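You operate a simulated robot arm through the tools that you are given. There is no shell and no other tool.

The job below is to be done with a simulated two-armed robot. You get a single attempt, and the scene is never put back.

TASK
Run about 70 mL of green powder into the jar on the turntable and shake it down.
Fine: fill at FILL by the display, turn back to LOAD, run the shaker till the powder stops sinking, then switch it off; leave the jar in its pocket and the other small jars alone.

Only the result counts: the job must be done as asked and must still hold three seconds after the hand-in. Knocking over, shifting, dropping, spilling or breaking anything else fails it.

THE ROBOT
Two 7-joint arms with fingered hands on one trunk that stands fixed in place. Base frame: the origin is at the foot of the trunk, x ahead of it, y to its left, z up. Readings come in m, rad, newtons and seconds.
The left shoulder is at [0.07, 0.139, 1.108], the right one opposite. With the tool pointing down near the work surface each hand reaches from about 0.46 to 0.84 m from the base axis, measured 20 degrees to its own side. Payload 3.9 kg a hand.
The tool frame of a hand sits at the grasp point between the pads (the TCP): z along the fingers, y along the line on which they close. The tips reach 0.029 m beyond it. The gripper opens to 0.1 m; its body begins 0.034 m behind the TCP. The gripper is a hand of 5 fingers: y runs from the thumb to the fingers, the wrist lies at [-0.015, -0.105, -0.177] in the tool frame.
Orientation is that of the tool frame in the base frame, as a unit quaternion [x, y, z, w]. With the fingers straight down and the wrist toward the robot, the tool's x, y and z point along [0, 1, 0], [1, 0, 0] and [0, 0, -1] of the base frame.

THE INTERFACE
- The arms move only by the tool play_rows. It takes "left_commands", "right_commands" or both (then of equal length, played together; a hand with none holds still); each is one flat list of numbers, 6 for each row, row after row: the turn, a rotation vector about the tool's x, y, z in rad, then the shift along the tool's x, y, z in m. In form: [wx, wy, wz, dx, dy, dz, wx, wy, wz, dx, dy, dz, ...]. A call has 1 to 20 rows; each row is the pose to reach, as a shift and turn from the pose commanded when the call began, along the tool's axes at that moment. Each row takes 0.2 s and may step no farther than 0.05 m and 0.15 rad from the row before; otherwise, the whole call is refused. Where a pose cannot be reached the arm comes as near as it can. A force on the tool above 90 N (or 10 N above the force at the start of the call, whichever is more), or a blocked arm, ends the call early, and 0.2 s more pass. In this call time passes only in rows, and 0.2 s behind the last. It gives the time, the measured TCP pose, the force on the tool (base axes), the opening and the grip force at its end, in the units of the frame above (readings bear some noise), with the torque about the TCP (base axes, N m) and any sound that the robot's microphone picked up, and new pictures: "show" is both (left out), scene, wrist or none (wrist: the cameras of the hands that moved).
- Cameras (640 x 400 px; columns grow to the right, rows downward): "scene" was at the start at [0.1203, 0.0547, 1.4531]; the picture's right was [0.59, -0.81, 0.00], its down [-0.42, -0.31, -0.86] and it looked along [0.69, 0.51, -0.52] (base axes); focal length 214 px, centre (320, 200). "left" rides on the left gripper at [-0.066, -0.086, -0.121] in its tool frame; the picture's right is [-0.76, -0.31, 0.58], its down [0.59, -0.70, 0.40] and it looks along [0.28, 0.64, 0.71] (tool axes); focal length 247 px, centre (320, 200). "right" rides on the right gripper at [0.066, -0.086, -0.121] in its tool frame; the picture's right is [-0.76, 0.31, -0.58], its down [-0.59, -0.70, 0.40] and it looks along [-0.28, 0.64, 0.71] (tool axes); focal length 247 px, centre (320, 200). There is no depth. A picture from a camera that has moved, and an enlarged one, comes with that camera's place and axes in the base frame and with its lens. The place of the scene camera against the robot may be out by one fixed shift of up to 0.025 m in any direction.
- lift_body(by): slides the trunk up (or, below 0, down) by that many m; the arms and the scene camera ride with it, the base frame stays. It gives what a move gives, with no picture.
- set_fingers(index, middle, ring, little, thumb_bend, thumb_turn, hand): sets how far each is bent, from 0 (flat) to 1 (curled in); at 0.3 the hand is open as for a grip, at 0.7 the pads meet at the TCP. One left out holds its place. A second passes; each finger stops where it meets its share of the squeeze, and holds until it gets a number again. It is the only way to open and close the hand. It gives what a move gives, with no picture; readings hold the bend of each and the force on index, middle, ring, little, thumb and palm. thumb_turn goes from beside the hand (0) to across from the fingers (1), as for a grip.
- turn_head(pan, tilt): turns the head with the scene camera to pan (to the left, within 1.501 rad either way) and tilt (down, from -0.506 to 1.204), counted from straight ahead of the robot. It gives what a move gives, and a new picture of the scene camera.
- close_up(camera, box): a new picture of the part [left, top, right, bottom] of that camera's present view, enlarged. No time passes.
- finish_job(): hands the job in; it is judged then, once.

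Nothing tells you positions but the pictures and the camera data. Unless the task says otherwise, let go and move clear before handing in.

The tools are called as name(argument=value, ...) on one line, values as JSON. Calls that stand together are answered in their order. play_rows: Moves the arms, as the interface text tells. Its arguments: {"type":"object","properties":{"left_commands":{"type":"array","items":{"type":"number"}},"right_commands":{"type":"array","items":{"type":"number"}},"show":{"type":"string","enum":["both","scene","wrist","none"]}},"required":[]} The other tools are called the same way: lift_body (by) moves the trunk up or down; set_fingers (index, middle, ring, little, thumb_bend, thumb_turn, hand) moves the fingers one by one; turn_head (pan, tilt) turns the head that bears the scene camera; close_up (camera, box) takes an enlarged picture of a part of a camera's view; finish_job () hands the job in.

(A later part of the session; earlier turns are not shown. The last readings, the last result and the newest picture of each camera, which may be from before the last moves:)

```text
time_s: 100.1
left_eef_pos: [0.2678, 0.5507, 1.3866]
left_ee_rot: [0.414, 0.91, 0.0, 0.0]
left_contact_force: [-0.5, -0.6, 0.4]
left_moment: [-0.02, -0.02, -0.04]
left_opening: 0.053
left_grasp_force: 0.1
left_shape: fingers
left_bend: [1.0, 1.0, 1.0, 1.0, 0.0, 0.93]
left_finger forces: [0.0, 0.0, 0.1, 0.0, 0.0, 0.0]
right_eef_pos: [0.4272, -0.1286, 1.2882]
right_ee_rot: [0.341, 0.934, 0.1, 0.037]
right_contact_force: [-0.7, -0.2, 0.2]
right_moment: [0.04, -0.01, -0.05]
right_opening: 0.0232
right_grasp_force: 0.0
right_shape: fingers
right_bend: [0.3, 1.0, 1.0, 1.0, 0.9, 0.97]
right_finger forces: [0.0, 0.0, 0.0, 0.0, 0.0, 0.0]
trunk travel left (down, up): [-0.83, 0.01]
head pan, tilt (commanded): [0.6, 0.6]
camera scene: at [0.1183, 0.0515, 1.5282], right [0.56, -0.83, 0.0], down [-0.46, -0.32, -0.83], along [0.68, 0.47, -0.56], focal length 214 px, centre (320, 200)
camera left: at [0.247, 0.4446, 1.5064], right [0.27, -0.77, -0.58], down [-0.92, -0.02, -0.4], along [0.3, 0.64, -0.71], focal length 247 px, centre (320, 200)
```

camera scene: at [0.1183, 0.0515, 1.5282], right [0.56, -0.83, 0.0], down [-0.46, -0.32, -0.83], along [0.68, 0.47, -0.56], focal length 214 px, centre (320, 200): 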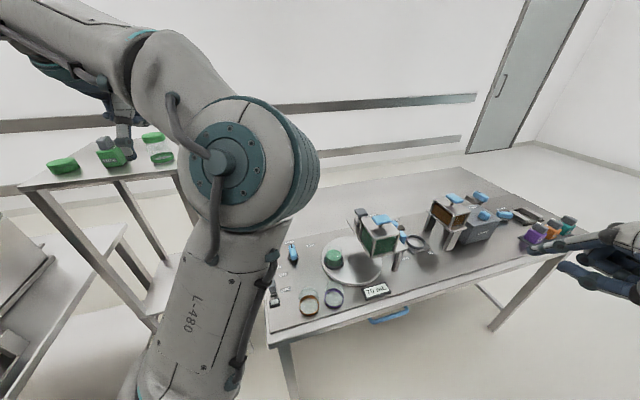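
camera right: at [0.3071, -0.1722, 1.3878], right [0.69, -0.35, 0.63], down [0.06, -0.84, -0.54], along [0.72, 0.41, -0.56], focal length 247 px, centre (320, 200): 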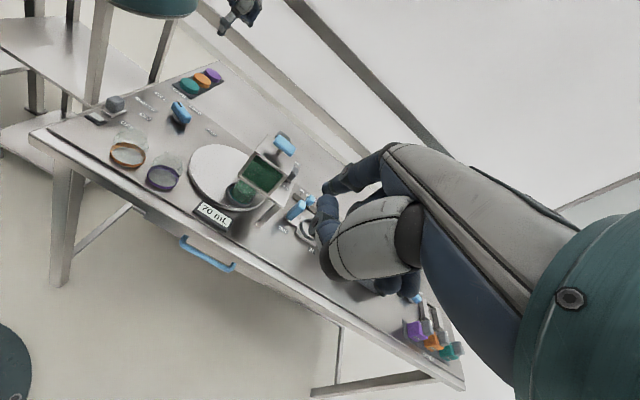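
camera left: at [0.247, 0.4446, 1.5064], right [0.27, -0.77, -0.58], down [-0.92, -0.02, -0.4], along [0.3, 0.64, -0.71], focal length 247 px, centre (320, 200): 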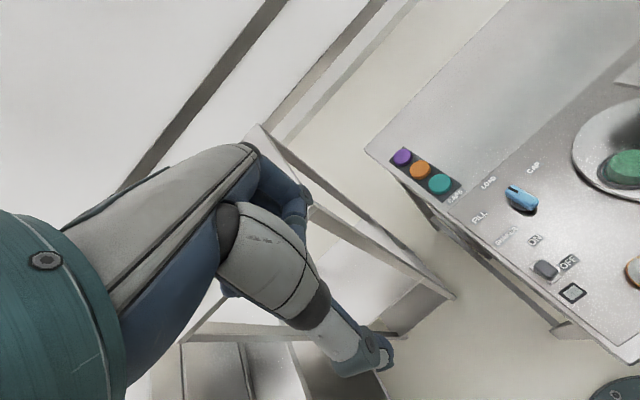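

close_up(camera="left", box=[500, 210, 620, 330])

close_up(camera="left", box=[380, 100, 640, 320])

close_up(camera="scene", box=[260, 220, 400, 320])

```text
3.33 times, centred on (560, 270) of left
camera zoom: at [0.247, 0.4446, 1.5064], right [0.27, -0.77, -0.58], down [-0.92, -0.02, -0.4], along [0.3, 0.64, -0.71], focal length 823 px, centre (-480, -33)
```

zoom: 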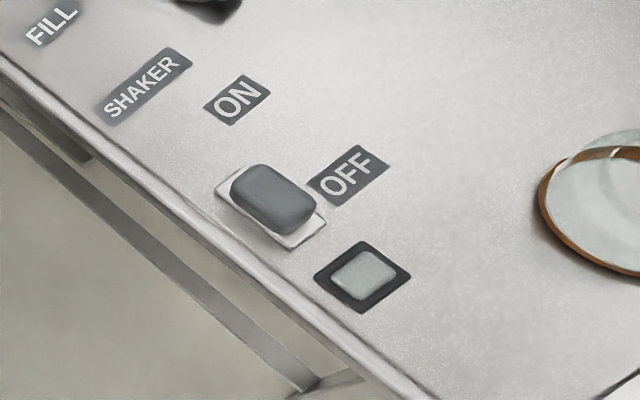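

```text
1.82 times, centred on (510, 210) of left
camera zoom: at [0.247, 0.4446, 1.5064], right [0.27, -0.77, -0.58], down [-0.92, -0.02, -0.4], along [0.3, 0.64, -0.71], focal length 449 px, centre (-26, 182)
```

zoom: 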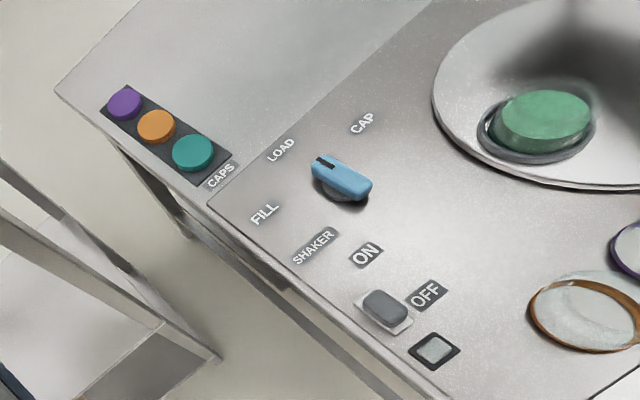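

```text
4.00 times, centred on (330, 270) of scene
camera zoom: at [0.1183, 0.0515, 1.5282], right [0.56, -0.83, 0.0], down [-0.46, -0.32, -0.83], along [0.68, 0.47, -0.56], focal length 858 px, centre (280, -80)
```

zoom: 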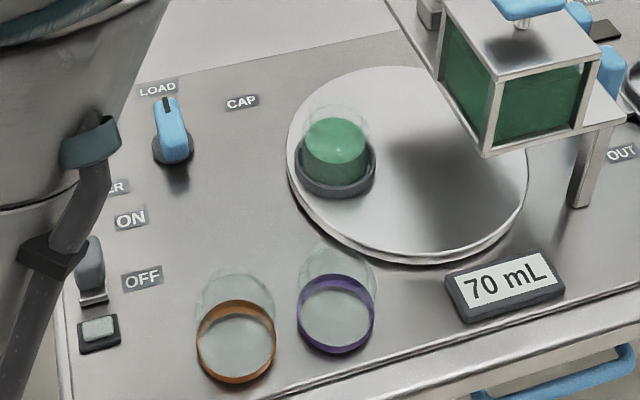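

From above, the shaker control is a rocker in a short frame: its ON end is toward the back, OFF end toward the front. I'll swing the left arm further back to make room, then bring the right index to the rocker's ON end.

play_rows(left_commands=[0, 0, -0.0471, 0.0334, -0.02, 0, 0, 0, -0.0942, 0.0667, -0.0401, 0, 0, 0, -0.1413, 0.1001, -0.0601, 0, 0, 0, -0.1884, 0.1334, -0.0801, 0, 0, 0, -0.2355, 0.1668, -0.1002, 0, 0, 0, -0.2826, 0.2002, -0.1202, 0, 0, 0, -0.3297, 0.2335, -0.1402, 0, 0, 0, -0.3768, 0.2669, -0.1602, 0, 0, 0, -0.4239, 0.3002, -0.1803, 0, 0, 0, -0.471, 0.3336, -0.2003, 0], show="scene")

```text
time_s: 102.3
left_eef_pos: [-0.0871, 0.6661, 1.3794]
left_ee_rot: [0.189, 0.982, 0.002, 0.0]
left_contact_force: [0.7, -0.5, -0.4]
left_moment: [-0.03, -0.01, -0.02]
left_opening: 0.0528
left_grasp_force: 0.1
left_shape: fingers
left_bend: [1.0, 1.0, 1.0, 1.0, 0.0, 0.93]
left_finger forces: [0.1, 0.1, 0.0, 0.0, 0.1, 0.0]
left hand out of reach, approached as far as the arm can: row 10
right_eef_pos: [0.4293, -0.1269, 1.2869]
right_ee_rot: [0.34, 0.934, 0.098, 0.037]
right_contact_force: [0.1, 0.5, -0.7]
right_moment: [0.03, 0.01, 0.01]
right_opening: 0.0236
right_grasp_force: 0.0
right_shape: fingers
right_bend: [0.3, 1.0, 1.0, 1.0, 0.9, 0.97]
right_finger forces: [0.0, 0.0, 0.0, 0.0, 0.1, 0.0]
trunk travel left (down, up): [-0.83, 0.01]
head pan, tilt (commanded): [0.6, 0.6]
camera scene: at [0.12, 0.0524, 1.528], right [0.57, -0.83, 0.0], down [-0.47, -0.32, -0.83], along [0.68, 0.47, -0.56], focal length 214 px, centre (320, 200)
```

scene: 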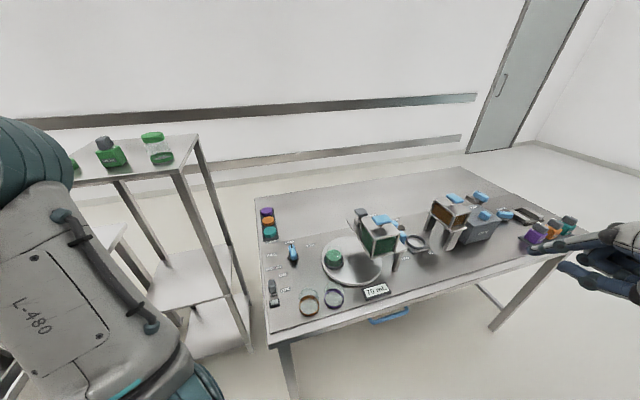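

The bench is now unobstructed. I'll take close views of the switch, lamp, jar and selector from the scene camera.

close_up(camera="scene", box=[258, 265, 298, 310])

close_up(camera="scene", box=[255, 225, 415, 325])

close_up(camera="scene", box=[315, 230, 360, 275])

```text
8.89 times, centred on (278, 288) of scene
camera zoom: at [0.12, 0.0524, 1.528], right [0.57, -0.83, 0.0], down [-0.47, -0.32, -0.83], along [0.68, 0.47, -0.56], focal length 1906 px, centre (693, -578)
```

zoom: 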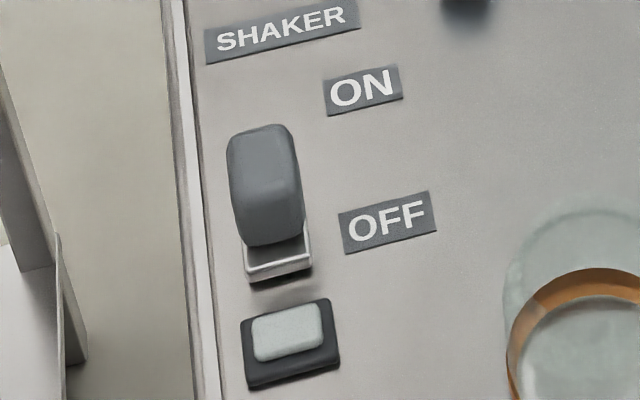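

```text
4.00 times, centred on (335, 275) of scene
camera zoom: at [0.12, 0.0524, 1.528], right [0.57, -0.83, 0.0], down [-0.47, -0.32, -0.83], along [0.68, 0.47, -0.56], focal length 858 px, centre (260, -100)
```

zoom: 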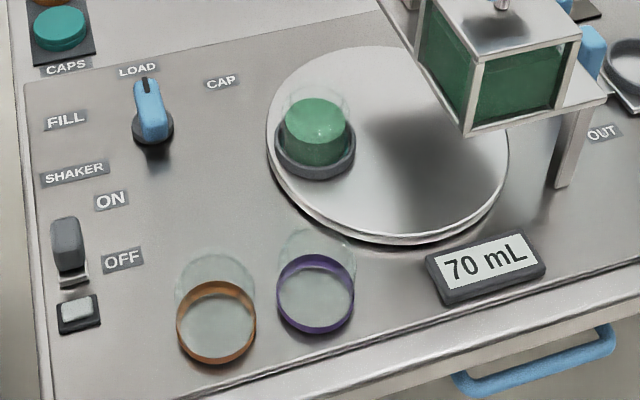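

```text
8.89 times, centred on (338, 252) of scene
camera zoom: at [0.12, 0.0524, 1.528], right [0.57, -0.83, 0.0], down [-0.47, -0.32, -0.83], along [0.68, 0.47, -0.56], focal length 1906 px, centre (164, -267)
```

zoom: 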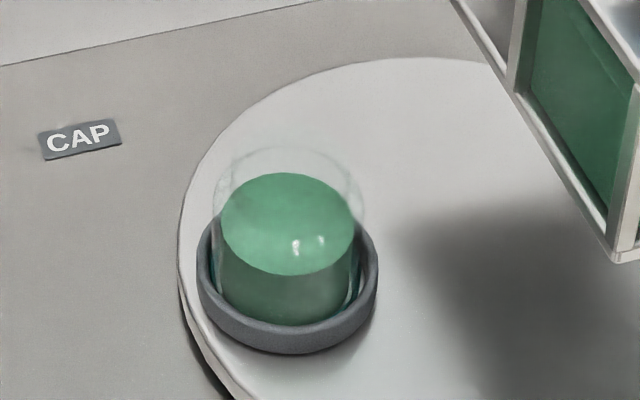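

The jar's powder stands high and loose, the selector points to LOAD, and the shaker rocker is ready. I'll bring the right index over the rocker's ON (rear) end.

play_rows(right_commands=[0.0175, 0, -0.0146, 0.0308, 0.0222, 0.0271, 0.035, 0, -0.0292, 0.0617, 0.0444, 0.0543, 0.0525, 0, -0.0438, 0.0925, 0.0666, 0.0814, 0.07, 0, -0.0583, 0.1233, 0.0888, 0.1086, 0.0875, 0, -0.0729, 0.1541, 0.111, 0.1357, 0.105, 0, -0.0875, 0.185, 0.1332, 0.1629, 0.1225, 0, -0.1021, 0.2158, 0.1554, 0.19, 0.14, 0, -0.1167, 0.2466, 0.1776, 0.2171, 0.1575, 0, -0.1313, 0.2774, 0.1998, 0.2443, 0.175, 0, -0.1458, 0.3083, 0.222, 0.2714, 0.1925, 0, -0.1604, 0.3391, 0.2442, 0.2986, 0.21, 0, -0.175, 0.3699, 0.2664, 0.3257], show="both")

close_up(camera="right", box=[200, 80, 440, 320])

```text
time_s: 104.9
left_eef_pos: [-0.0864, 0.6697, 1.3771]
left_ee_rot: [0.19, 0.982, -0.001, 0.001]
left_contact_force: [-0.9, 0.8, -0.7]
left_moment: [-0.07, -0.07, -0.02]
left_opening: 0.053
left_grasp_force: 0.1
left_shape: fingers
left_bend: [1.0, 1.0, 1.0, 1.0, 0.0, 0.93]
left_finger forces: [0.0, 0.0, 0.0, 0.0, 0.1, 0.0]
right_eef_pos: [0.3533, 0.3717, 1.0284]
right_ee_rot: [0.259, 0.966, -0.004, 0.022]
right_contact_force: [-1.9, -0.2, -7.6]
right_moment: [0.1, -0.14, -0.05]
right_opening: 0.0233
right_grasp_force: 0.0
right_shape: fingers
right_bend: [0.3, 1.0, 1.0, 1.0, 0.9, 0.97]
right_finger forces: [0.1, 0.1, 0.1, 0.1, 0.0, 0.0]
trunk travel left (down, up): [-0.83, 0.01]
head pan, tilt (commanded): [0.6, 0.6]
camera scene: at [0.1196, 0.057, 1.5273], right [0.57, -0.82, 0.0], down [-0.47, -0.32, -0.82], along [0.68, 0.46, -0.57], focal length 214 px, centre (320, 200)
camera right: at [0.2479, 0.3312, 1.1473], right [0.78, -0.1, 0.61], down [0.17, -0.91, -0.37], along [0.6, 0.4, -0.7], focal length 247 px, centre (320, 200)
```

scene: 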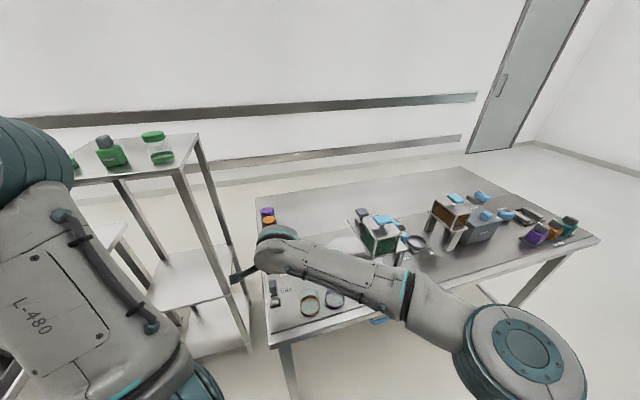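
right: 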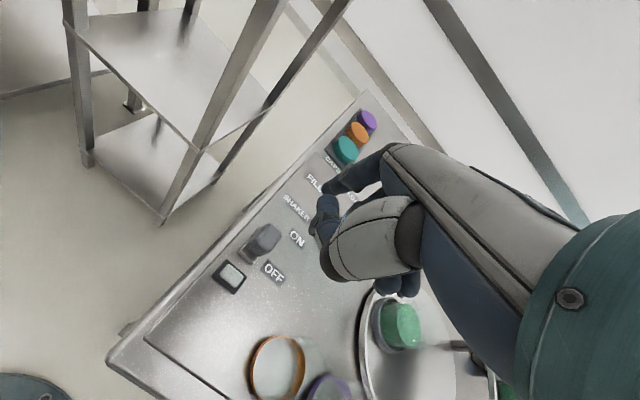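

```text
1.67 times, centred on (320, 200) of right
camera zoom: at [0.2479, 0.3312, 1.1473], right [0.78, -0.1, 0.61], down [0.17, -0.91, -0.37], along [0.6, 0.4, -0.7], focal length 412 px, centre (320, 200)
```

zoom: 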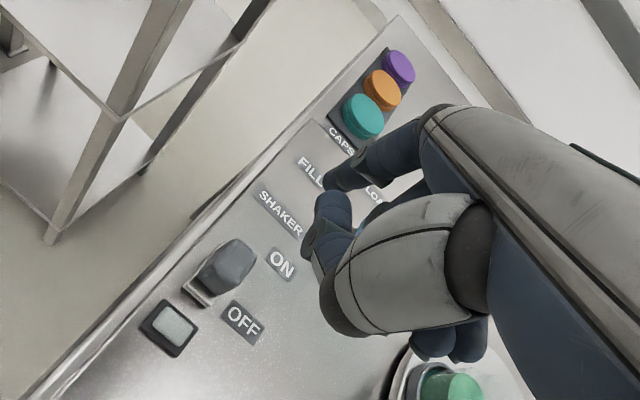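

The index hovers near the rocker's rear. I'll zoom in on the rocker from here and check the force reading with a small position correction.

play_rows(right_commands=[0, 0, 0, -0.004, -0.003, 0, 0, 0, 0, -0.008, -0.0058, 0], show="none")

close_up(camera="right", box=[210, 200, 310, 300])

```text
time_s: 105.5
left_eef_pos: [-0.0858, 0.6675, 1.3787]
left_ee_rot: [0.189, 0.982, -0.001, 0.0]
left_contact_force: [0.3, 0.0, -0.6]
left_moment: [-0.02, -0.01, -0.02]
left_opening: 0.0533
left_grasp_force: 0.1
left_shape: fingers
left_bend: [1.0, 1.0, 1.0, 1.0, 0.0, 0.93]
left_finger forces: [0.0, 0.1, 0.0, 0.0, 0.0, 0.0]
right_eef_pos: [0.3578, 0.3569, 1.0266]
right_ee_rot: [0.26, 0.966, -0.003, 0.01]
right_contact_force: [-0.3, 0.4, 0.0]
right_moment: [0.03, -0.03, 0.02]
right_opening: 0.0231
right_grasp_force: 0.1
right_shape: fingers
right_bend: [0.3, 1.0, 1.0, 1.0, 0.9, 0.97]
right_finger forces: [0.0, 0.0, 0.1, 0.0, 0.0, 0.0]
trunk travel left (down, up): [-0.83, 0.01]
head pan, tilt (commanded): [0.6, 0.6]
```

```text
4.00 times, centred on (260, 250) of right
camera zoom: at [0.2555, 0.316, 1.147], right [0.8, -0.11, 0.59], down [0.16, -0.91, -0.39], along [0.58, 0.4, -0.71], focal length 988 px, centre (560, 0)
```

zoom: 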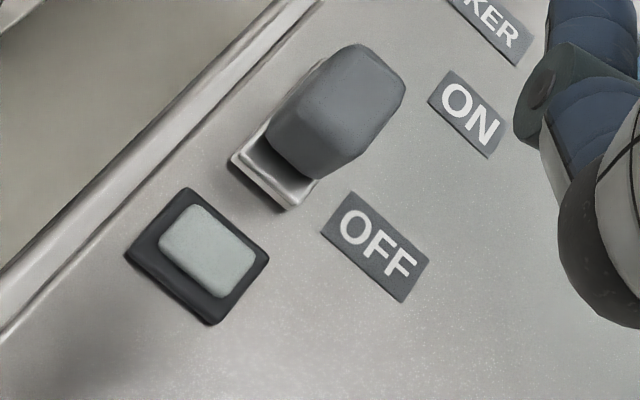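

The earlier force was only from stopping; it reads zero now. I'll lower the index onto the rocker's rear (ON) half in steps.

play_rows(right_commands=[0, 0, 0, -0.0005, 0.0035, 0.03, 0, 0, 0, -0.001, 0.0069, 0.06, 0, 0, 0, -0.001, 0.0069, 0.075], show="none")

close_up(camera="right", box=[210, 140, 370, 300])

close_up(camera="scene", box=[240, 230, 310, 310])

```text
time_s: 106.3
left_eef_pos: [-0.0858, 0.6647, 1.3801]
left_ee_rot: [0.19, 0.982, 0.001, 0.0]
left_contact_force: [-0.1, -0.9, 0.5]
left_moment: [0.02, -0.01, 0.02]
left_opening: 0.0529
left_grasp_force: 0.0
left_shape: fingers
left_bend: [1.0, 1.0, 1.0, 1.0, 0.0, 0.93]
left_finger forces: [0.1, 0.0, 0.0, 0.0, 0.0, 0.0]
right_eef_pos: [0.365, 0.3587, 0.951]
right_ee_rot: [0.26, 0.966, -0.003, 0.009]
right_contact_force: [0.7, 0.0, 0.0]
right_moment: [-0.01, 0.01, 0.02]
right_opening: 0.0234
right_grasp_force: 0.1
right_shape: fingers
right_bend: [0.3, 1.0, 1.0, 1.0, 0.9, 0.97]
right_finger forces: [0.0, 0.0, 0.0, 0.0, 0.0, 0.1]
trunk travel left (down, up): [-0.83, 0.01]
head pan, tilt (commanded): [0.6, 0.6]
```

```text
2.50 times, centred on (290, 220) of right
camera zoom: at [0.2625, 0.3181, 1.0723], right [0.8, -0.11, 0.59], down [0.16, -0.91, -0.39], along [0.58, 0.41, -0.71], focal length 617 px, centre (395, 150)
```

zoom: 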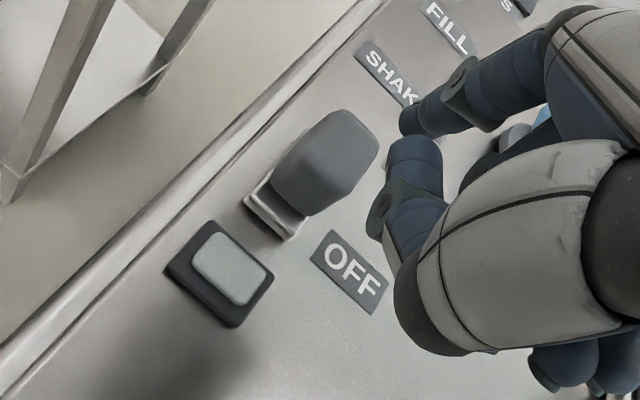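

```text
5.00 times, centred on (275, 270) of scene
camera zoom: at [0.1204, 0.0508, 1.5281], right [0.56, -0.83, 0.0], down [-0.47, -0.32, -0.83], along [0.68, 0.47, -0.56], focal length 1072 px, centre (545, -150)
```

zoom: 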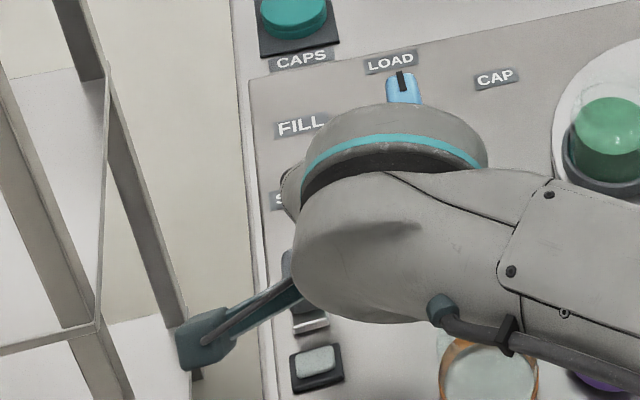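

The index is about 8 mm right of the rocker's line and just above it. I'll shift it left and lower to contact.

play_rows(right_commands=[0, 0, 0, 0.008, 0.0011, 0, 0, 0, 0, 0.008, 0.0011, 0.006, 0, 0, 0, 0.008, 0.0011, 0.012], show="none")

close_up(camera="right", box=[250, 140, 370, 260])

```text
time_s: 107.1
left_eef_pos: [-0.0853, 0.6651, 1.3794]
left_ee_rot: [0.19, 0.982, 0.001, -0.001]
left_contact_force: [-0.1, -0.1, 0.3]
left_moment: [0.03, -0.04, 0.0]
left_opening: 0.0529
left_grasp_force: 0.1
left_shape: fingers
left_bend: [1.0, 1.0, 1.0, 1.0, 0.0, 0.93]
left_finger forces: [0.0, 0.0, 0.1, 0.1, 0.1, 0.0]
right_eef_pos: [0.3608, 0.3647, 0.9411]
right_ee_rot: [0.26, 0.965, -0.003, 0.009]
right_contact_force: [-0.3, 0.5, 0.1]
right_moment: [-0.03, 0.0, 0.0]
right_opening: 0.023
right_grasp_force: 0.0
right_shape: fingers
right_bend: [0.3, 1.0, 1.0, 1.0, 0.9, 0.97]
right_finger forces: [0.0, 0.1, 0.0, 0.0, 0.0, 0.1]
trunk travel left (down, up): [-0.83, 0.01]
head pan, tilt (commanded): [0.6, 0.6]
```

```text
3.33 times, centred on (310, 200) of right
camera zoom: at [0.2572, 0.3234, 1.0605], right [0.8, -0.11, 0.59], down [0.16, -0.91, -0.39], along [0.58, 0.41, -0.71], focal length 823 px, centre (353, 200)
```

zoom: 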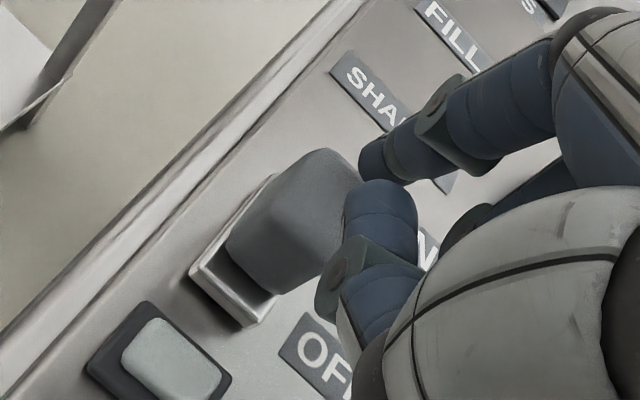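

The index is on the rocker's line, over its rear half. The folded thumb hangs close over the front half, so I'll rise a bit, swing the thumb back, and come down again.

play_rows(right_commands=[0, 0, 0, 0, 0, -0.04], show="none")

set_fingers(hand="right", thumb_bend=0.0)

play_rows(right_commands=[0, 0, 0, 0, 0, 0.02, 0, 0, 0, 0, 0, 0.04, 0, 0, 0, 0, 0, 0.045], show="none")

close_up(camera="right", box=[220, 140, 380, 300])

```text
time_s: 107.5
left_eef_pos: [-0.0858, 0.6645, 1.381]
left_ee_rot: [0.188, 0.982, 0.001, 0.0]
left_contact_force: [-0.3, -0.1, -0.5]
left_moment: [0.0, -0.02, 0.01]
left_opening: 0.0528
left_grasp_force: 0.1
left_shape: fingers
left_bend: [1.0, 1.0, 1.0, 1.0, 0.0, 0.93]
left_finger forces: [0.1, 0.0, 0.0, 0.1, 0.0, 0.0]
right_eef_pos: [0.3574, 0.3649, 0.9829]
right_ee_rot: [0.26, 0.966, -0.003, 0.009]
right_contact_force: [0.2, 0.4, 0.3]
right_moment: [0.03, 0.01, 0.0]
right_opening: 0.0234
right_grasp_force: 0.1
right_shape: fingers
right_bend: [0.3, 1.0, 1.0, 1.0, 0.9, 0.97]
right_finger forces: [0.0, 0.1, 0.0, 0.0, 0.0, 0.1]
trunk travel left (down, up): [-0.83, 0.01]
head pan, tilt (commanded): [0.6, 0.6]
```

```text
time_s: 108.5
left_eef_pos: [-0.0849, 0.665, 1.3805]
left_ee_rot: [0.188, 0.982, 0.001, -0.001]
left_contact_force: [0.6, -0.9, 0.7]
left_moment: [0.0, -0.01, -0.02]
left_opening: 0.0531
left_grasp_force: 0.0
left_shape: fingers
left_bend: [1.0, 1.0, 1.0, 1.0, 0.0, 0.93]
left_finger forces: [0.0, 0.1, 0.1, 0.1, 0.1, 0.0]
right_eef_pos: [0.3592, 0.3645, 0.9812]
right_ee_rot: [0.26, 0.966, -0.002, 0.009]
right_contact_force: [0.6, -0.7, -0.2]
right_moment: [-0.02, 0.03, 0.01]
right_opening: 0.1084
right_grasp_force: 0.0
right_shape: fingers
right_bend: [0.3, 1.0, 1.0, 1.0, 0.0, 0.97]
right_finger forces: [0.1, 0.0, 0.0, 0.0, 0.0, 0.1]
trunk travel left (down, up): [-0.83, 0.01]
head pan, tilt (commanded): [0.6, 0.6]
```

```text
time_s: 109.3
left_eef_pos: [-0.0854, 0.665, 1.3805]
left_ee_rot: [0.189, 0.982, 0.002, -0.001]
left_contact_force: [0.9, -0.2, 0.1]
left_moment: [0.03, -0.02, -0.01]
left_opening: 0.0527
left_grasp_force: 0.1
left_shape: fingers
left_bend: [1.0, 1.0, 1.0, 1.0, 0.0, 0.93]
left_finger forces: [0.1, 0.0, 0.1, 0.2, 0.0, 0.0]
right_eef_pos: [0.3599, 0.3645, 0.9347]
right_ee_rot: [0.26, 0.966, -0.003, 0.009]
right_contact_force: [-0.4, 0.6, -0.1]
right_moment: [0.01, -0.01, -0.01]
right_opening: 0.1079
right_grasp_force: 0.3
right_shape: fingers
right_bend: [0.3, 1.0, 1.0, 1.0, 0.0, 0.98]
right_finger forces: [0.1, 0.1, 0.0, 0.1, 0.0, 0.0]
trunk travel left (down, up): [-0.83, 0.01]
head pan, tilt (commanded): [0.6, 0.6]
```

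```text
2.50 times, centred on (300, 220) of right
camera zoom: at [0.2575, 0.3229, 1.0545], right [0.8, -0.11, 0.59], down [0.16, -0.91, -0.39], along [0.58, 0.41, -0.71], focal length 617 px, centre (370, 150)
```

zoom: 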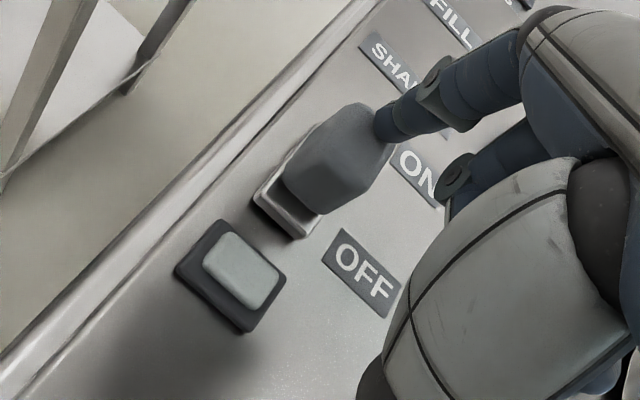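

The view is clear now, the index right by the rocker's rear top. I'll lower in small steps to find contact.

play_rows(right_commands=[0, 0, 0, 0, 0, 0.004, 0, 0, 0, 0, 0, 0.008], show="none")

close_up(camera="right", box=[220, 140, 380, 300])

```text
time_s: 109.9
left_eef_pos: [-0.0864, 0.6628, 1.3826]
left_ee_rot: [0.189, 0.982, 0.002, 0.001]
left_contact_force: [0.2, 0.0, 0.3]
left_moment: [-0.05, 0.0, 0.0]
left_opening: 0.0531
left_grasp_force: 0.1
left_shape: fingers
left_bend: [1.0, 1.0, 1.0, 1.0, 0.0, 0.93]
left_finger forces: [0.1, 0.0, 0.1, 0.0, 0.1, 0.1]
right_eef_pos: [0.3579, 0.3628, 0.931]
right_ee_rot: [0.26, 0.966, 0.001, 0.009]
right_contact_force: [-1.4, -1.3, 14.0]
right_moment: [0.75, -0.34, 0.01]
right_opening: 0.1117
right_grasp_force: 7.1
right_shape: fingers
right_bend: [0.28, 1.0, 1.0, 1.0, 0.0, 0.98]
right_finger forces: [14.5, 0.0, 0.0, 0.0, 0.0, 0.0]
trunk travel left (down, up): [-0.83, 0.01]
head pan, tilt (commanded): [0.6, 0.6]
```

```text
2.50 times, centred on (300, 220) of right
camera zoom: at [0.2558, 0.3212, 1.0499], right [0.8, -0.11, 0.59], down [0.16, -0.91, -0.39], along [0.58, 0.41, -0.7], focal length 617 px, centre (370, 150)
```

zoom: 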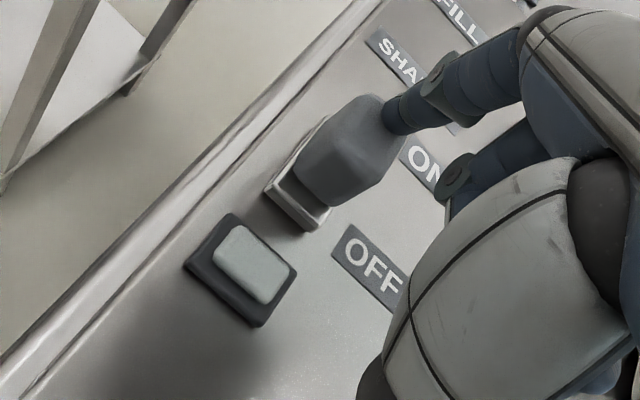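

Pressing the rear top gives 14 N without moving, so it's not a press-rocker. I'll lift off, go in front of the lever and push it backward toward ON instead.

play_rows(right_commands=[0, 0, 0, 0, 0, -0.03, 0, 0, 0, 0.0034, -0.0229, -0.03, 0, 0, 0, 0.0067, -0.0458, -0.03, 0, 0, 0, 0.0067, -0.0458, -0.01, 0, 0, 0, 0.0067, -0.0458, 0.0047], show="wrist")

close_up(camera="right", box=[240, 100, 400, 260])

```text
time_s: 111.1
left_eef_pos: [-0.0857, 0.6641, 1.38]
left_ee_rot: [0.189, 0.982, 0.001, 0.0]
left_contact_force: [-0.7, -1.2, -0.4]
left_moment: [0.01, 0.01, 0.01]
left_opening: 0.0531
left_grasp_force: 0.1
left_shape: fingers
left_bend: [1.0, 1.0, 1.0, 1.0, 0.0, 0.93]
left_finger forces: [0.0, 0.0, 0.0, 0.0, 0.1, 0.1]
right_eef_pos: [0.3311, 0.3284, 0.9226]
right_ee_rot: [0.26, 0.966, -0.002, 0.01]
right_contact_force: [0.4, -0.1, 0.6]
right_moment: [0.05, 0.0, 0.02]
right_opening: 0.1082
right_grasp_force: 0.1
right_shape: fingers
right_bend: [0.3, 1.0, 1.0, 1.0, 0.0, 0.98]
right_finger forces: [0.1, 0.0, 0.0, 0.0, 0.0, 0.1]
trunk travel left (down, up): [-0.83, 0.01]
head pan, tilt (commanded): [0.6, 0.6]
camera right: at [0.2284, 0.2873, 1.0424], right [0.8, -0.11, 0.59], down [0.16, -0.91, -0.39], along [0.58, 0.41, -0.71], focal length 247 px, centre (320, 200)
```

right: 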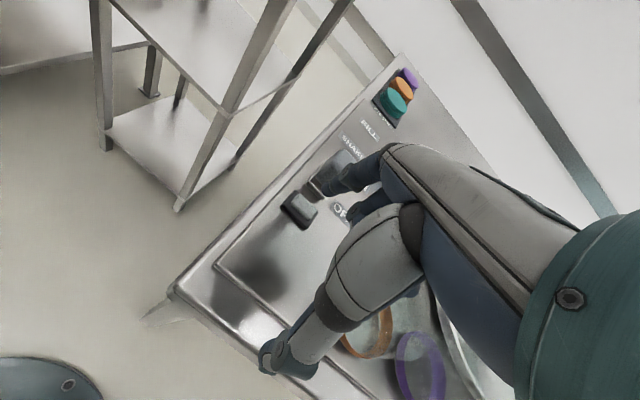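

```text
2.50 times, centred on (320, 180) of right
camera zoom: at [0.2284, 0.2873, 1.0424], right [0.8, -0.11, 0.59], down [0.16, -0.91, -0.39], along [0.58, 0.41, -0.71], focal length 617 px, centre (320, 250)
```

zoom: 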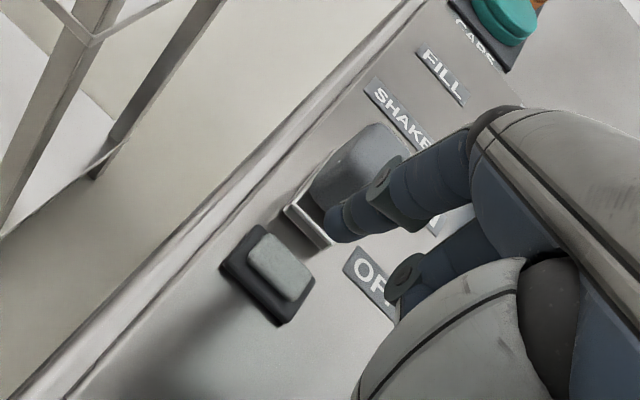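

The index is now in front of the lever. I'll push it backward gently in small steps.

play_rows(right_commands=[0, 0, 0, -0.0009, 0.0059, 0, 0, 0, 0, -0.0017, 0.0119, 0, 0, 0, 0, -0.0026, 0.0178, 0], show="none")

close_up(camera="right", box=[240, 100, 400, 260])

```text
time_s: 111.9
left_eef_pos: [-0.0843, 0.6645, 1.3804]
left_ee_rot: [0.19, 0.982, 0.001, 0.0]
left_contact_force: [0.8, 0.4, 0.2]
left_moment: [0.01, 0.01, -0.02]
left_opening: 0.0532
left_grasp_force: 0.1
left_shape: fingers
left_bend: [1.0, 1.0, 1.0, 1.0, 0.0, 0.93]
left_finger forces: [0.0, 0.0, 0.1, 0.0, 0.0, 0.0]
right_eef_pos: [0.3422, 0.3412, 0.9229]
right_ee_rot: [0.261, 0.965, -0.003, 0.009]
right_contact_force: [-2.1, -0.8, -0.3]
right_moment: [-0.04, 0.05, 0.04]
right_opening: 0.1059
right_grasp_force: 0.8
right_shape: fingers
right_bend: [0.31, 1.0, 1.0, 1.0, 0.0, 0.98]
right_finger forces: [1.6, 0.0, 0.1, 0.0, 0.1, 0.0]
trunk travel left (down, up): [-0.83, 0.01]
head pan, tilt (commanded): [0.6, 0.6]
```

```text
2.50 times, centred on (320, 180) of right
camera zoom: at [0.24, 0.2998, 1.0425], right [0.8, -0.11, 0.59], down [0.16, -0.91, -0.39], along [0.58, 0.41, -0.71], focal length 617 px, centre (320, 250)
```

zoom: 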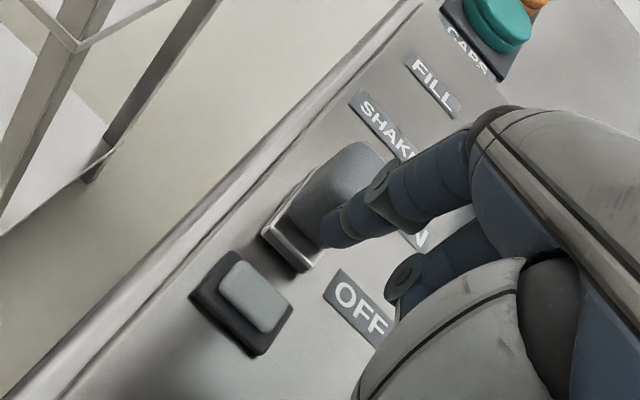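

Contact at 1.6 N. I'll keep pushing in small steps, watching the force and the lamp.

play_rows(right_commands=[0, 0, 0, -0.0006, 0.004, 0, 0, 0, 0, -0.0012, 0.0079, 0], show="none")

close_up(camera="right", box=[240, 100, 400, 260])

```text
time_s: 112.5
left_eef_pos: [-0.0843, 0.6655, 1.3803]
left_ee_rot: [0.189, 0.982, 0.001, 0.0]
left_contact_force: [-1.5, 0.6, 1.0]
left_moment: [0.01, 0.01, -0.06]
left_opening: 0.0531
left_grasp_force: 0.2
left_shape: fingers
left_bend: [1.0, 1.0, 1.0, 1.0, 0.0, 0.93]
left_finger forces: [0.0, 0.0, 0.0, 0.0, 0.1, 0.0]
right_eef_pos: [0.348, 0.3477, 0.9227]
right_ee_rot: [0.26, 0.966, -0.002, 0.009]
right_contact_force: [0.0, -0.7, 0.2]
right_moment: [0.0, 0.01, -0.01]
right_opening: 0.1076
right_grasp_force: 0.1
right_shape: fingers
right_bend: [0.3, 1.0, 1.0, 1.0, 0.0, 0.98]
right_finger forces: [0.3, 0.1, 0.0, 0.0, 0.0, 0.1]
trunk travel left (down, up): [-0.83, 0.01]
head pan, tilt (commanded): [0.6, 0.6]
```

```text
2.50 times, centred on (320, 180) of right
camera zoom: at [0.2458, 0.3069, 1.0424], right [0.8, -0.11, 0.59], down [0.16, -0.91, -0.39], along [0.58, 0.41, -0.71], focal length 617 px, centre (320, 250)
```

zoom: 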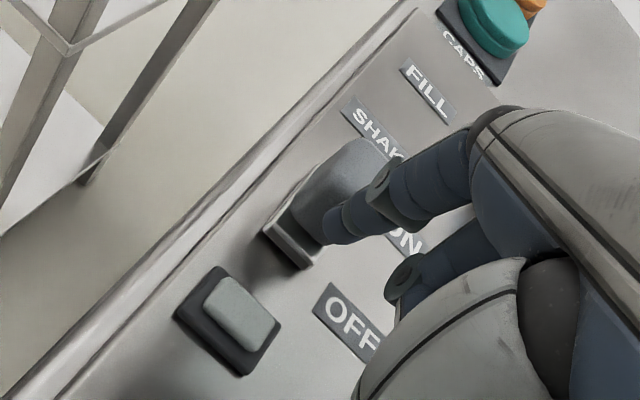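

The lever with its base slides backward easily – it is a slider. I'll keep pushing toward ON and watch the lamp.

play_rows(right_commands=[0, 0, 0, -0.001, 0.0069, 0, 0, 0, 0, -0.002, 0.0139, 0, 0, 0, 0, -0.003, 0.0208, 0], show="none")

close_up(camera="right", box=[200, 100, 400, 280])

```text
time_s: 113.3
left_eef_pos: [-0.0844, 0.6648, 1.3799]
left_ee_rot: [0.189, 0.982, 0.001, -0.001]
left_contact_force: [0.4, 0.8, -0.6]
left_moment: [0.01, 0.01, 0.0]
left_opening: 0.0531
left_grasp_force: 0.0
left_shape: fingers
left_bend: [1.0, 1.0, 1.0, 1.0, 0.0, 0.93]
left_finger forces: [0.0, 0.1, 0.0, 0.1, 0.0, 0.0]
right_eef_pos: [0.3627, 0.3646, 0.9249]
right_ee_rot: [0.259, 0.966, -0.002, 0.01]
right_contact_force: [-0.8, -0.4, 0.7]
right_moment: [-0.05, -0.04, 0.03]
right_opening: 0.1072
right_grasp_force: 0.3
right_shape: fingers
right_bend: [0.3, 1.0, 1.0, 1.0, 0.0, 0.98]
right_finger forces: [0.3, 0.0, 0.0, 0.1, 0.0, 0.0]
trunk travel left (down, up): [-0.83, 0.01]
head pan, tilt (commanded): [0.6, 0.6]
```

```text
2.22 times, centred on (300, 190) of right
camera zoom: at [0.2595, 0.3231, 1.0436], right [0.8, -0.11, 0.59], down [0.16, -0.91, -0.39], along [0.58, 0.41, -0.71], focal length 549 px, centre (364, 222)
```

zoom: 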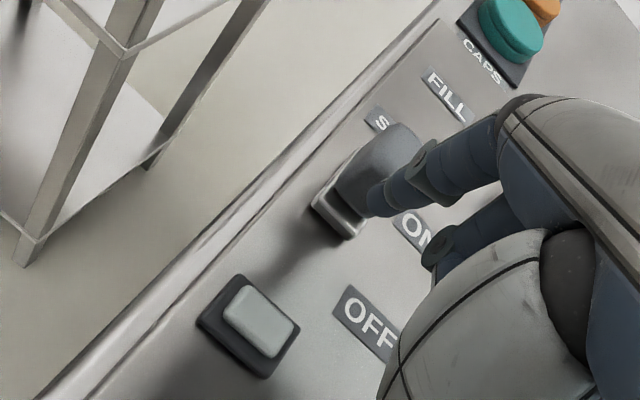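

The slider has moved about 3 cm and the lamp is still unlit. I'll continue.

play_rows(right_commands=[0, 0, 0, -0.001, 0.0069, 0, 0, 0, 0, -0.002, 0.0139, 0], show="none")

close_up(camera="right", box=[200, 100, 400, 280])

```text
time_s: 113.9
left_eef_pos: [-0.0858, 0.6662, 1.3804]
left_ee_rot: [0.189, 0.982, 0.001, -0.001]
left_contact_force: [0.2, -0.5, -0.6]
left_moment: [0.02, -0.04, 0.0]
left_opening: 0.053
left_grasp_force: 0.2
left_shape: fingers
left_bend: [1.0, 1.0, 1.0, 1.0, 0.0, 0.93]
left_finger forces: [0.0, 0.0, 0.1, 0.0, 0.1, 0.0]
right_eef_pos: [0.3679, 0.3664, 0.9247]
right_ee_rot: [0.259, 0.966, -0.002, 0.009]
right_contact_force: [-0.6, 0.0, 0.2]
right_moment: [-0.02, 0.01, -0.02]
right_opening: 0.1077
right_grasp_force: 0.1
right_shape: fingers
right_bend: [0.3, 1.0, 1.0, 1.0, 0.0, 0.98]
right_finger forces: [0.0, 0.0, 0.0, 0.0, 0.1, 0.0]
right hand out of reach, approached as far as the arm can: row 2
trunk travel left (down, up): [-0.83, 0.01]
head pan, tilt (commanded): [0.6, 0.6]
```

```text
2.22 times, centred on (300, 190) of right
camera zoom: at [0.265, 0.3262, 1.0441], right [0.8, -0.11, 0.59], down [0.16, -0.91, -0.39], along [0.58, 0.41, -0.71], focal length 549 px, centre (364, 222)
```

zoom: 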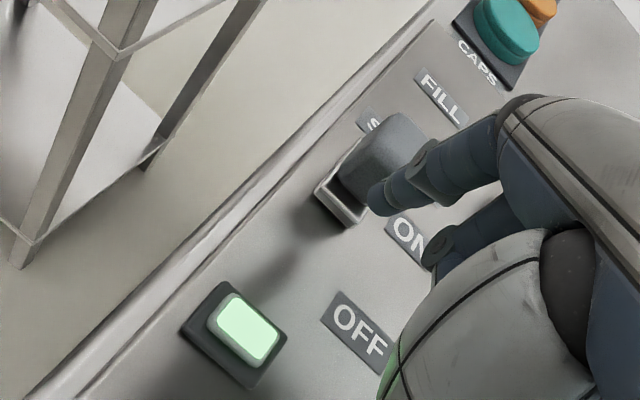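

The lamp is lit: the shaker is ON. Now I'll watch the powder level in the jar.

close_up(camera="scene", box=[315, 230, 360, 275])

close_up(camera="scene", box=[240, 200, 400, 320])

close_up(camera="right", box=[300, 240, 520, 400])

```text
8.89 times, centred on (338, 252) of scene
camera zoom: at [0.1207, 0.0513, 1.528], right [0.56, -0.83, 0.0], down [-0.47, -0.32, -0.83], along [0.68, 0.47, -0.56], focal length 1906 px, centre (164, -267)
```

zoom: 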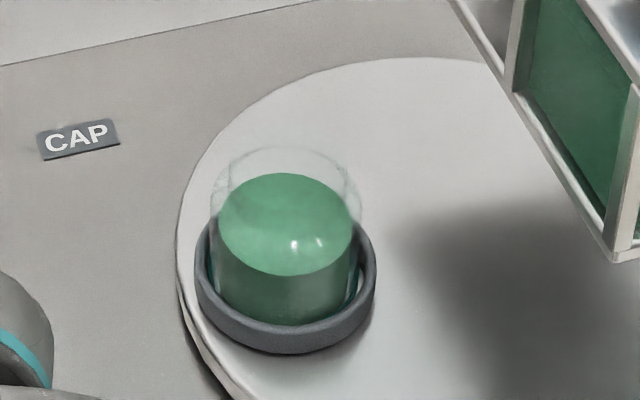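

```text
3.33 times, centred on (320, 260) of scene
camera zoom: at [0.1207, 0.0513, 1.528], right [0.56, -0.83, 0.0], down [-0.47, -0.32, -0.83], along [0.68, 0.47, -0.56], focal length 715 px, centre (320, 0)
```

zoom: 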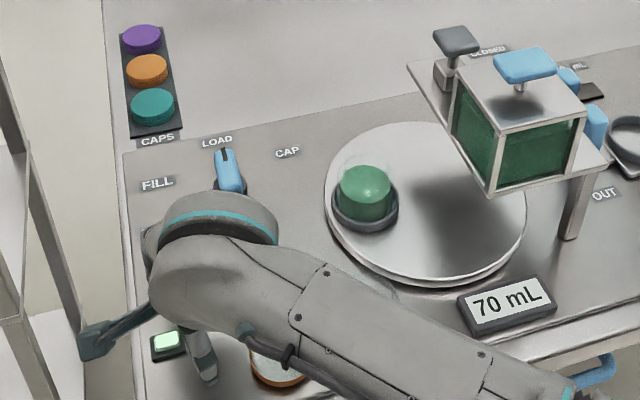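

```text
2.50 times, centred on (410, 320) of right
camera zoom: at [0.265, 0.3262, 1.0441], right [0.8, -0.11, 0.59], down [0.16, -0.91, -0.39], along [0.58, 0.41, -0.71], focal length 617 px, centre (95, -100)
```

zoom: 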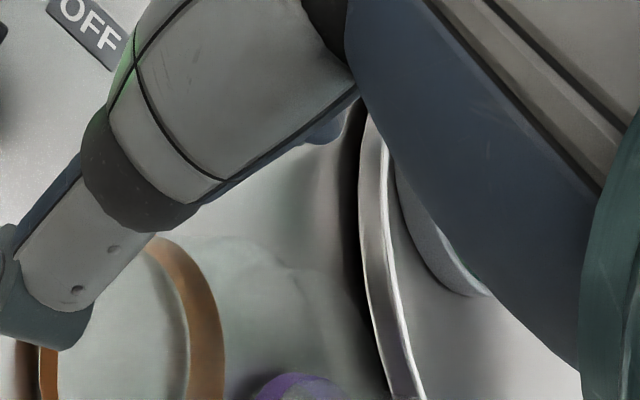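

The jar is in clear view. I'll wait 2 s while the shaker runs and compare the powder level.

play_rows(right_commands=[0, 0, 0, 0, 0, 0, 0, 0, 0, 0, 0, 0, 0, 0, 0, 0, 0, 0, 0, 0, 0, 0, 0, 0, 0, 0, 0, 0, 0, 0, 0, 0, 0, 0, 0, 0, 0, 0, 0, 0, 0, 0, 0, 0, 0, 0, 0, 0, 0, 0, 0, 0, 0, 0], show="none")

close_up(camera="scene", box=[315, 230, 360, 275])

```text
time_s: 115.9
left_eef_pos: [-0.0862, 0.6651, 1.38]
left_ee_rot: [0.188, 0.982, 0.001, 0.0]
left_contact_force: [0.0, 1.5, -0.5]
left_moment: [0.05, 0.01, 0.01]
left_opening: 0.0531
left_grasp_force: 0.0
left_shape: fingers
left_bend: [1.0, 1.0, 1.0, 1.0, 0.0, 0.93]
left_finger forces: [0.0, 0.1, 0.1, 0.0, 0.0, 0.1]
right_eef_pos: [0.3665, 0.3678, 0.9239]
right_ee_rot: [0.259, 0.966, -0.002, 0.009]
right_contact_force: [0.1, 0.3, -0.1]
right_moment: [-0.02, 0.0, -0.02]
right_opening: 0.1077
right_grasp_force: 0.1
right_shape: fingers
right_bend: [0.3, 1.0, 1.0, 1.0, 0.0, 0.98]
right_finger forces: [0.1, 0.0, 0.1, 0.0, 0.0, 0.0]
trunk travel left (down, up): [-0.83, 0.01]
head pan, tilt (commanded): [0.6, 0.6]
```

```text
8.89 times, centred on (338, 252) of scene
camera zoom: at [0.1207, 0.0513, 1.528], right [0.56, -0.83, 0.0], down [-0.47, -0.32, -0.83], along [0.68, 0.47, -0.56], focal length 1906 px, centre (164, -267)
```

zoom: 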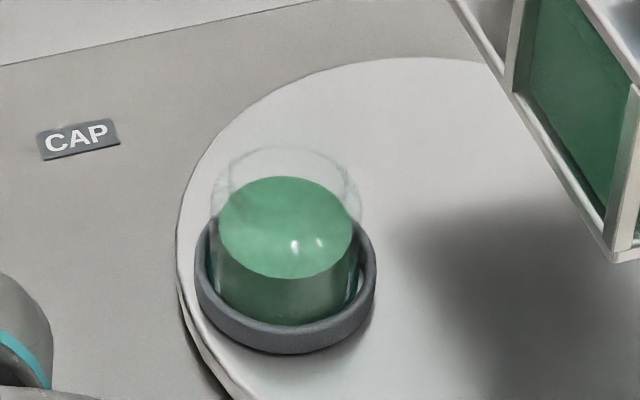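

The level has begun to sink (upper rim of the powder from 172 to 176 px). I'll let it run 4 s more.

play_rows(right_commands=[0, 0, 0, 0, 0, 0, 0, 0, 0, 0, 0, 0, 0, 0, 0, 0, 0, 0, 0, 0, 0, 0, 0, 0, 0, 0, 0, 0, 0, 0, 0, 0, 0, 0, 0, 0, 0, 0, 0, 0, 0, 0, 0, 0, 0, 0, 0, 0, 0, 0, 0, 0, 0, 0, 0, 0, 0, 0, 0, 0, 0, 0, 0, 0, 0, 0, 0, 0, 0, 0, 0, 0, 0, 0, 0, 0, 0, 0, 0, 0, 0, 0, 0, 0, 0, 0, 0, 0, 0, 0, 0, 0, 0, 0, 0, 0, 0, 0, 0, 0, 0, 0, 0, 0, 0, 0, 0, 0, 0, 0, 0, 0, 0, 0], show="none")

close_up(camera="scene", box=[315, 230, 360, 275])

```text
time_s: 119.9
left_eef_pos: [-0.0853, 0.6642, 1.3802]
left_ee_rot: [0.189, 0.982, 0.001, 0.0]
left_contact_force: [1.0, -0.7, -0.7]
left_moment: [0.0, -0.03, -0.01]
left_opening: 0.053
left_grasp_force: 0.2
left_shape: fingers
left_bend: [1.0, 1.0, 1.0, 1.0, 0.0, 0.93]
left_finger forces: [0.1, 0.0, 0.1, 0.1, 0.1, 0.0]
right_eef_pos: [0.3673, 0.3679, 0.9233]
right_ee_rot: [0.26, 0.966, -0.002, 0.009]
right_contact_force: [-0.1, -0.3, -0.7]
right_moment: [0.0, -0.02, -0.02]
right_opening: 0.108
right_grasp_force: 0.0
right_shape: fingers
right_bend: [0.3, 1.0, 1.0, 1.0, 0.0, 0.98]
right_finger forces: [0.0, 0.0, 0.0, 0.0, 0.0, 0.0]
trunk travel left (down, up): [-0.83, 0.01]
head pan, tilt (commanded): [0.6, 0.6]
```

```text
8.89 times, centred on (338, 252) of scene
camera zoom: at [0.1207, 0.0513, 1.528], right [0.56, -0.83, 0.0], down [-0.47, -0.32, -0.83], along [0.68, 0.47, -0.56], focal length 1906 px, centre (164, -267)
```

zoom: 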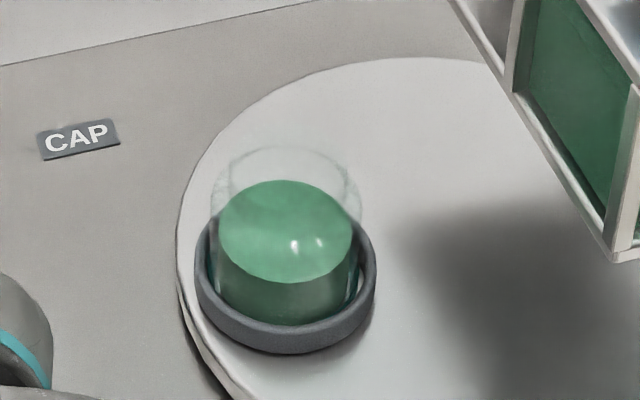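

Still sinking slowly (now 180 px). I'll let it run on; meanwhile I take a closer view to measure the level more finely.

play_rows(right_commands=[0, 0, 0, 0, 0, 0, 0, 0, 0, 0, 0, 0, 0, 0, 0, 0, 0, 0, 0, 0, 0, 0, 0, 0, 0, 0, 0, 0, 0, 0, 0, 0, 0, 0, 0, 0, 0, 0, 0, 0, 0, 0, 0, 0, 0, 0, 0, 0, 0, 0, 0, 0, 0, 0, 0, 0, 0, 0, 0, 0, 0, 0, 0, 0, 0, 0, 0, 0, 0, 0, 0, 0, 0, 0, 0, 0, 0, 0, 0, 0, 0, 0, 0, 0, 0, 0, 0, 0, 0, 0, 0, 0, 0, 0, 0, 0, 0, 0, 0, 0, 0, 0, 0, 0, 0, 0, 0, 0, 0, 0, 0, 0, 0, 0], show="none")

close_up(camera="scene", box=[326, 242, 346, 268])

close_up(camera="scene", box=[315, 230, 360, 275])

close_up(camera="right", box=[200, 80, 400, 260])

```text
time_s: 123.9
left_eef_pos: [-0.0852, 0.6656, 1.3806]
left_ee_rot: [0.189, 0.982, 0.001, -0.001]
left_contact_force: [0.2, -0.5, 0.3]
left_moment: [-0.01, 0.0, 0.03]
left_opening: 0.0527
left_grasp_force: 0.1
left_shape: fingers
left_bend: [1.0, 1.0, 1.0, 1.0, 0.0, 0.93]
left_finger forces: [0.1, 0.0, 0.0, 0.1, 0.1, 0.0]
right_eef_pos: [0.3673, 0.3677, 0.9245]
right_ee_rot: [0.26, 0.966, -0.003, 0.01]
right_contact_force: [0.0, -0.5, 0.2]
right_moment: [0.03, -0.01, 0.02]
right_opening: 0.108
right_grasp_force: 0.0
right_shape: fingers
right_bend: [0.3, 1.0, 1.0, 1.0, 0.0, 0.98]
right_finger forces: [0.1, 0.0, 0.1, 0.0, 0.1, 0.1]
trunk travel left (down, up): [-0.83, 0.01]
head pan, tilt (commanded): [0.6, 0.6]
```

```text
15.38 times, centred on (336, 255) of scene
camera zoom: at [0.1207, 0.0513, 1.528], right [0.56, -0.83, 0.0], down [-0.47, -0.32, -0.83], along [0.68, 0.47, -0.56], focal length 3300 px, centre (74, -646)
```

zoom: 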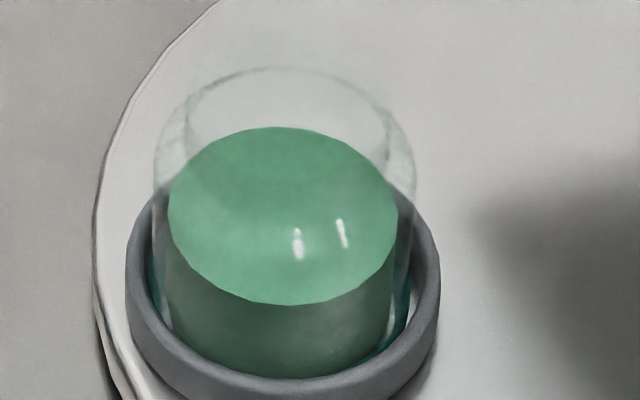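

```text
8.89 times, centred on (338, 252) of scene
camera zoom: at [0.1207, 0.0513, 1.528], right [0.56, -0.83, 0.0], down [-0.47, -0.32, -0.83], along [0.68, 0.47, -0.56], focal length 1906 px, centre (164, -267)
```

zoom: 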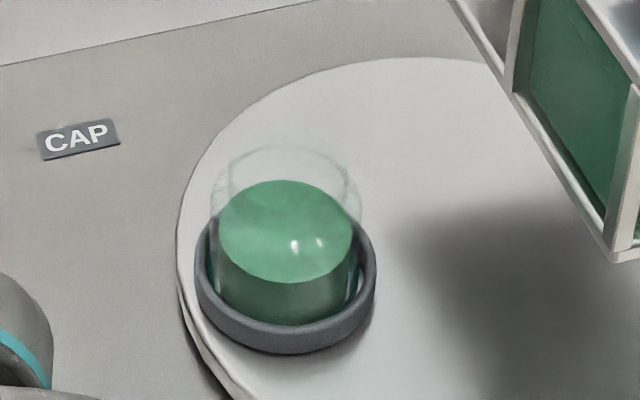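

```text
2.22 times, centred on (300, 170) of right
camera zoom: at [0.2647, 0.3262, 1.0441], right [0.8, -0.11, 0.59], down [0.16, -0.91, -0.39], along [0.58, 0.41, -0.71], focal length 549 px, centre (364, 267)
```

zoom: 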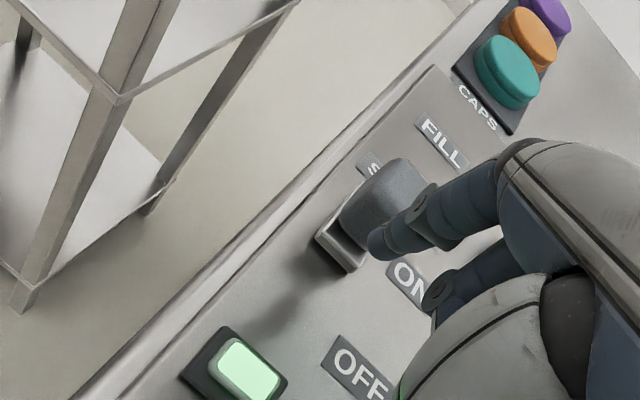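

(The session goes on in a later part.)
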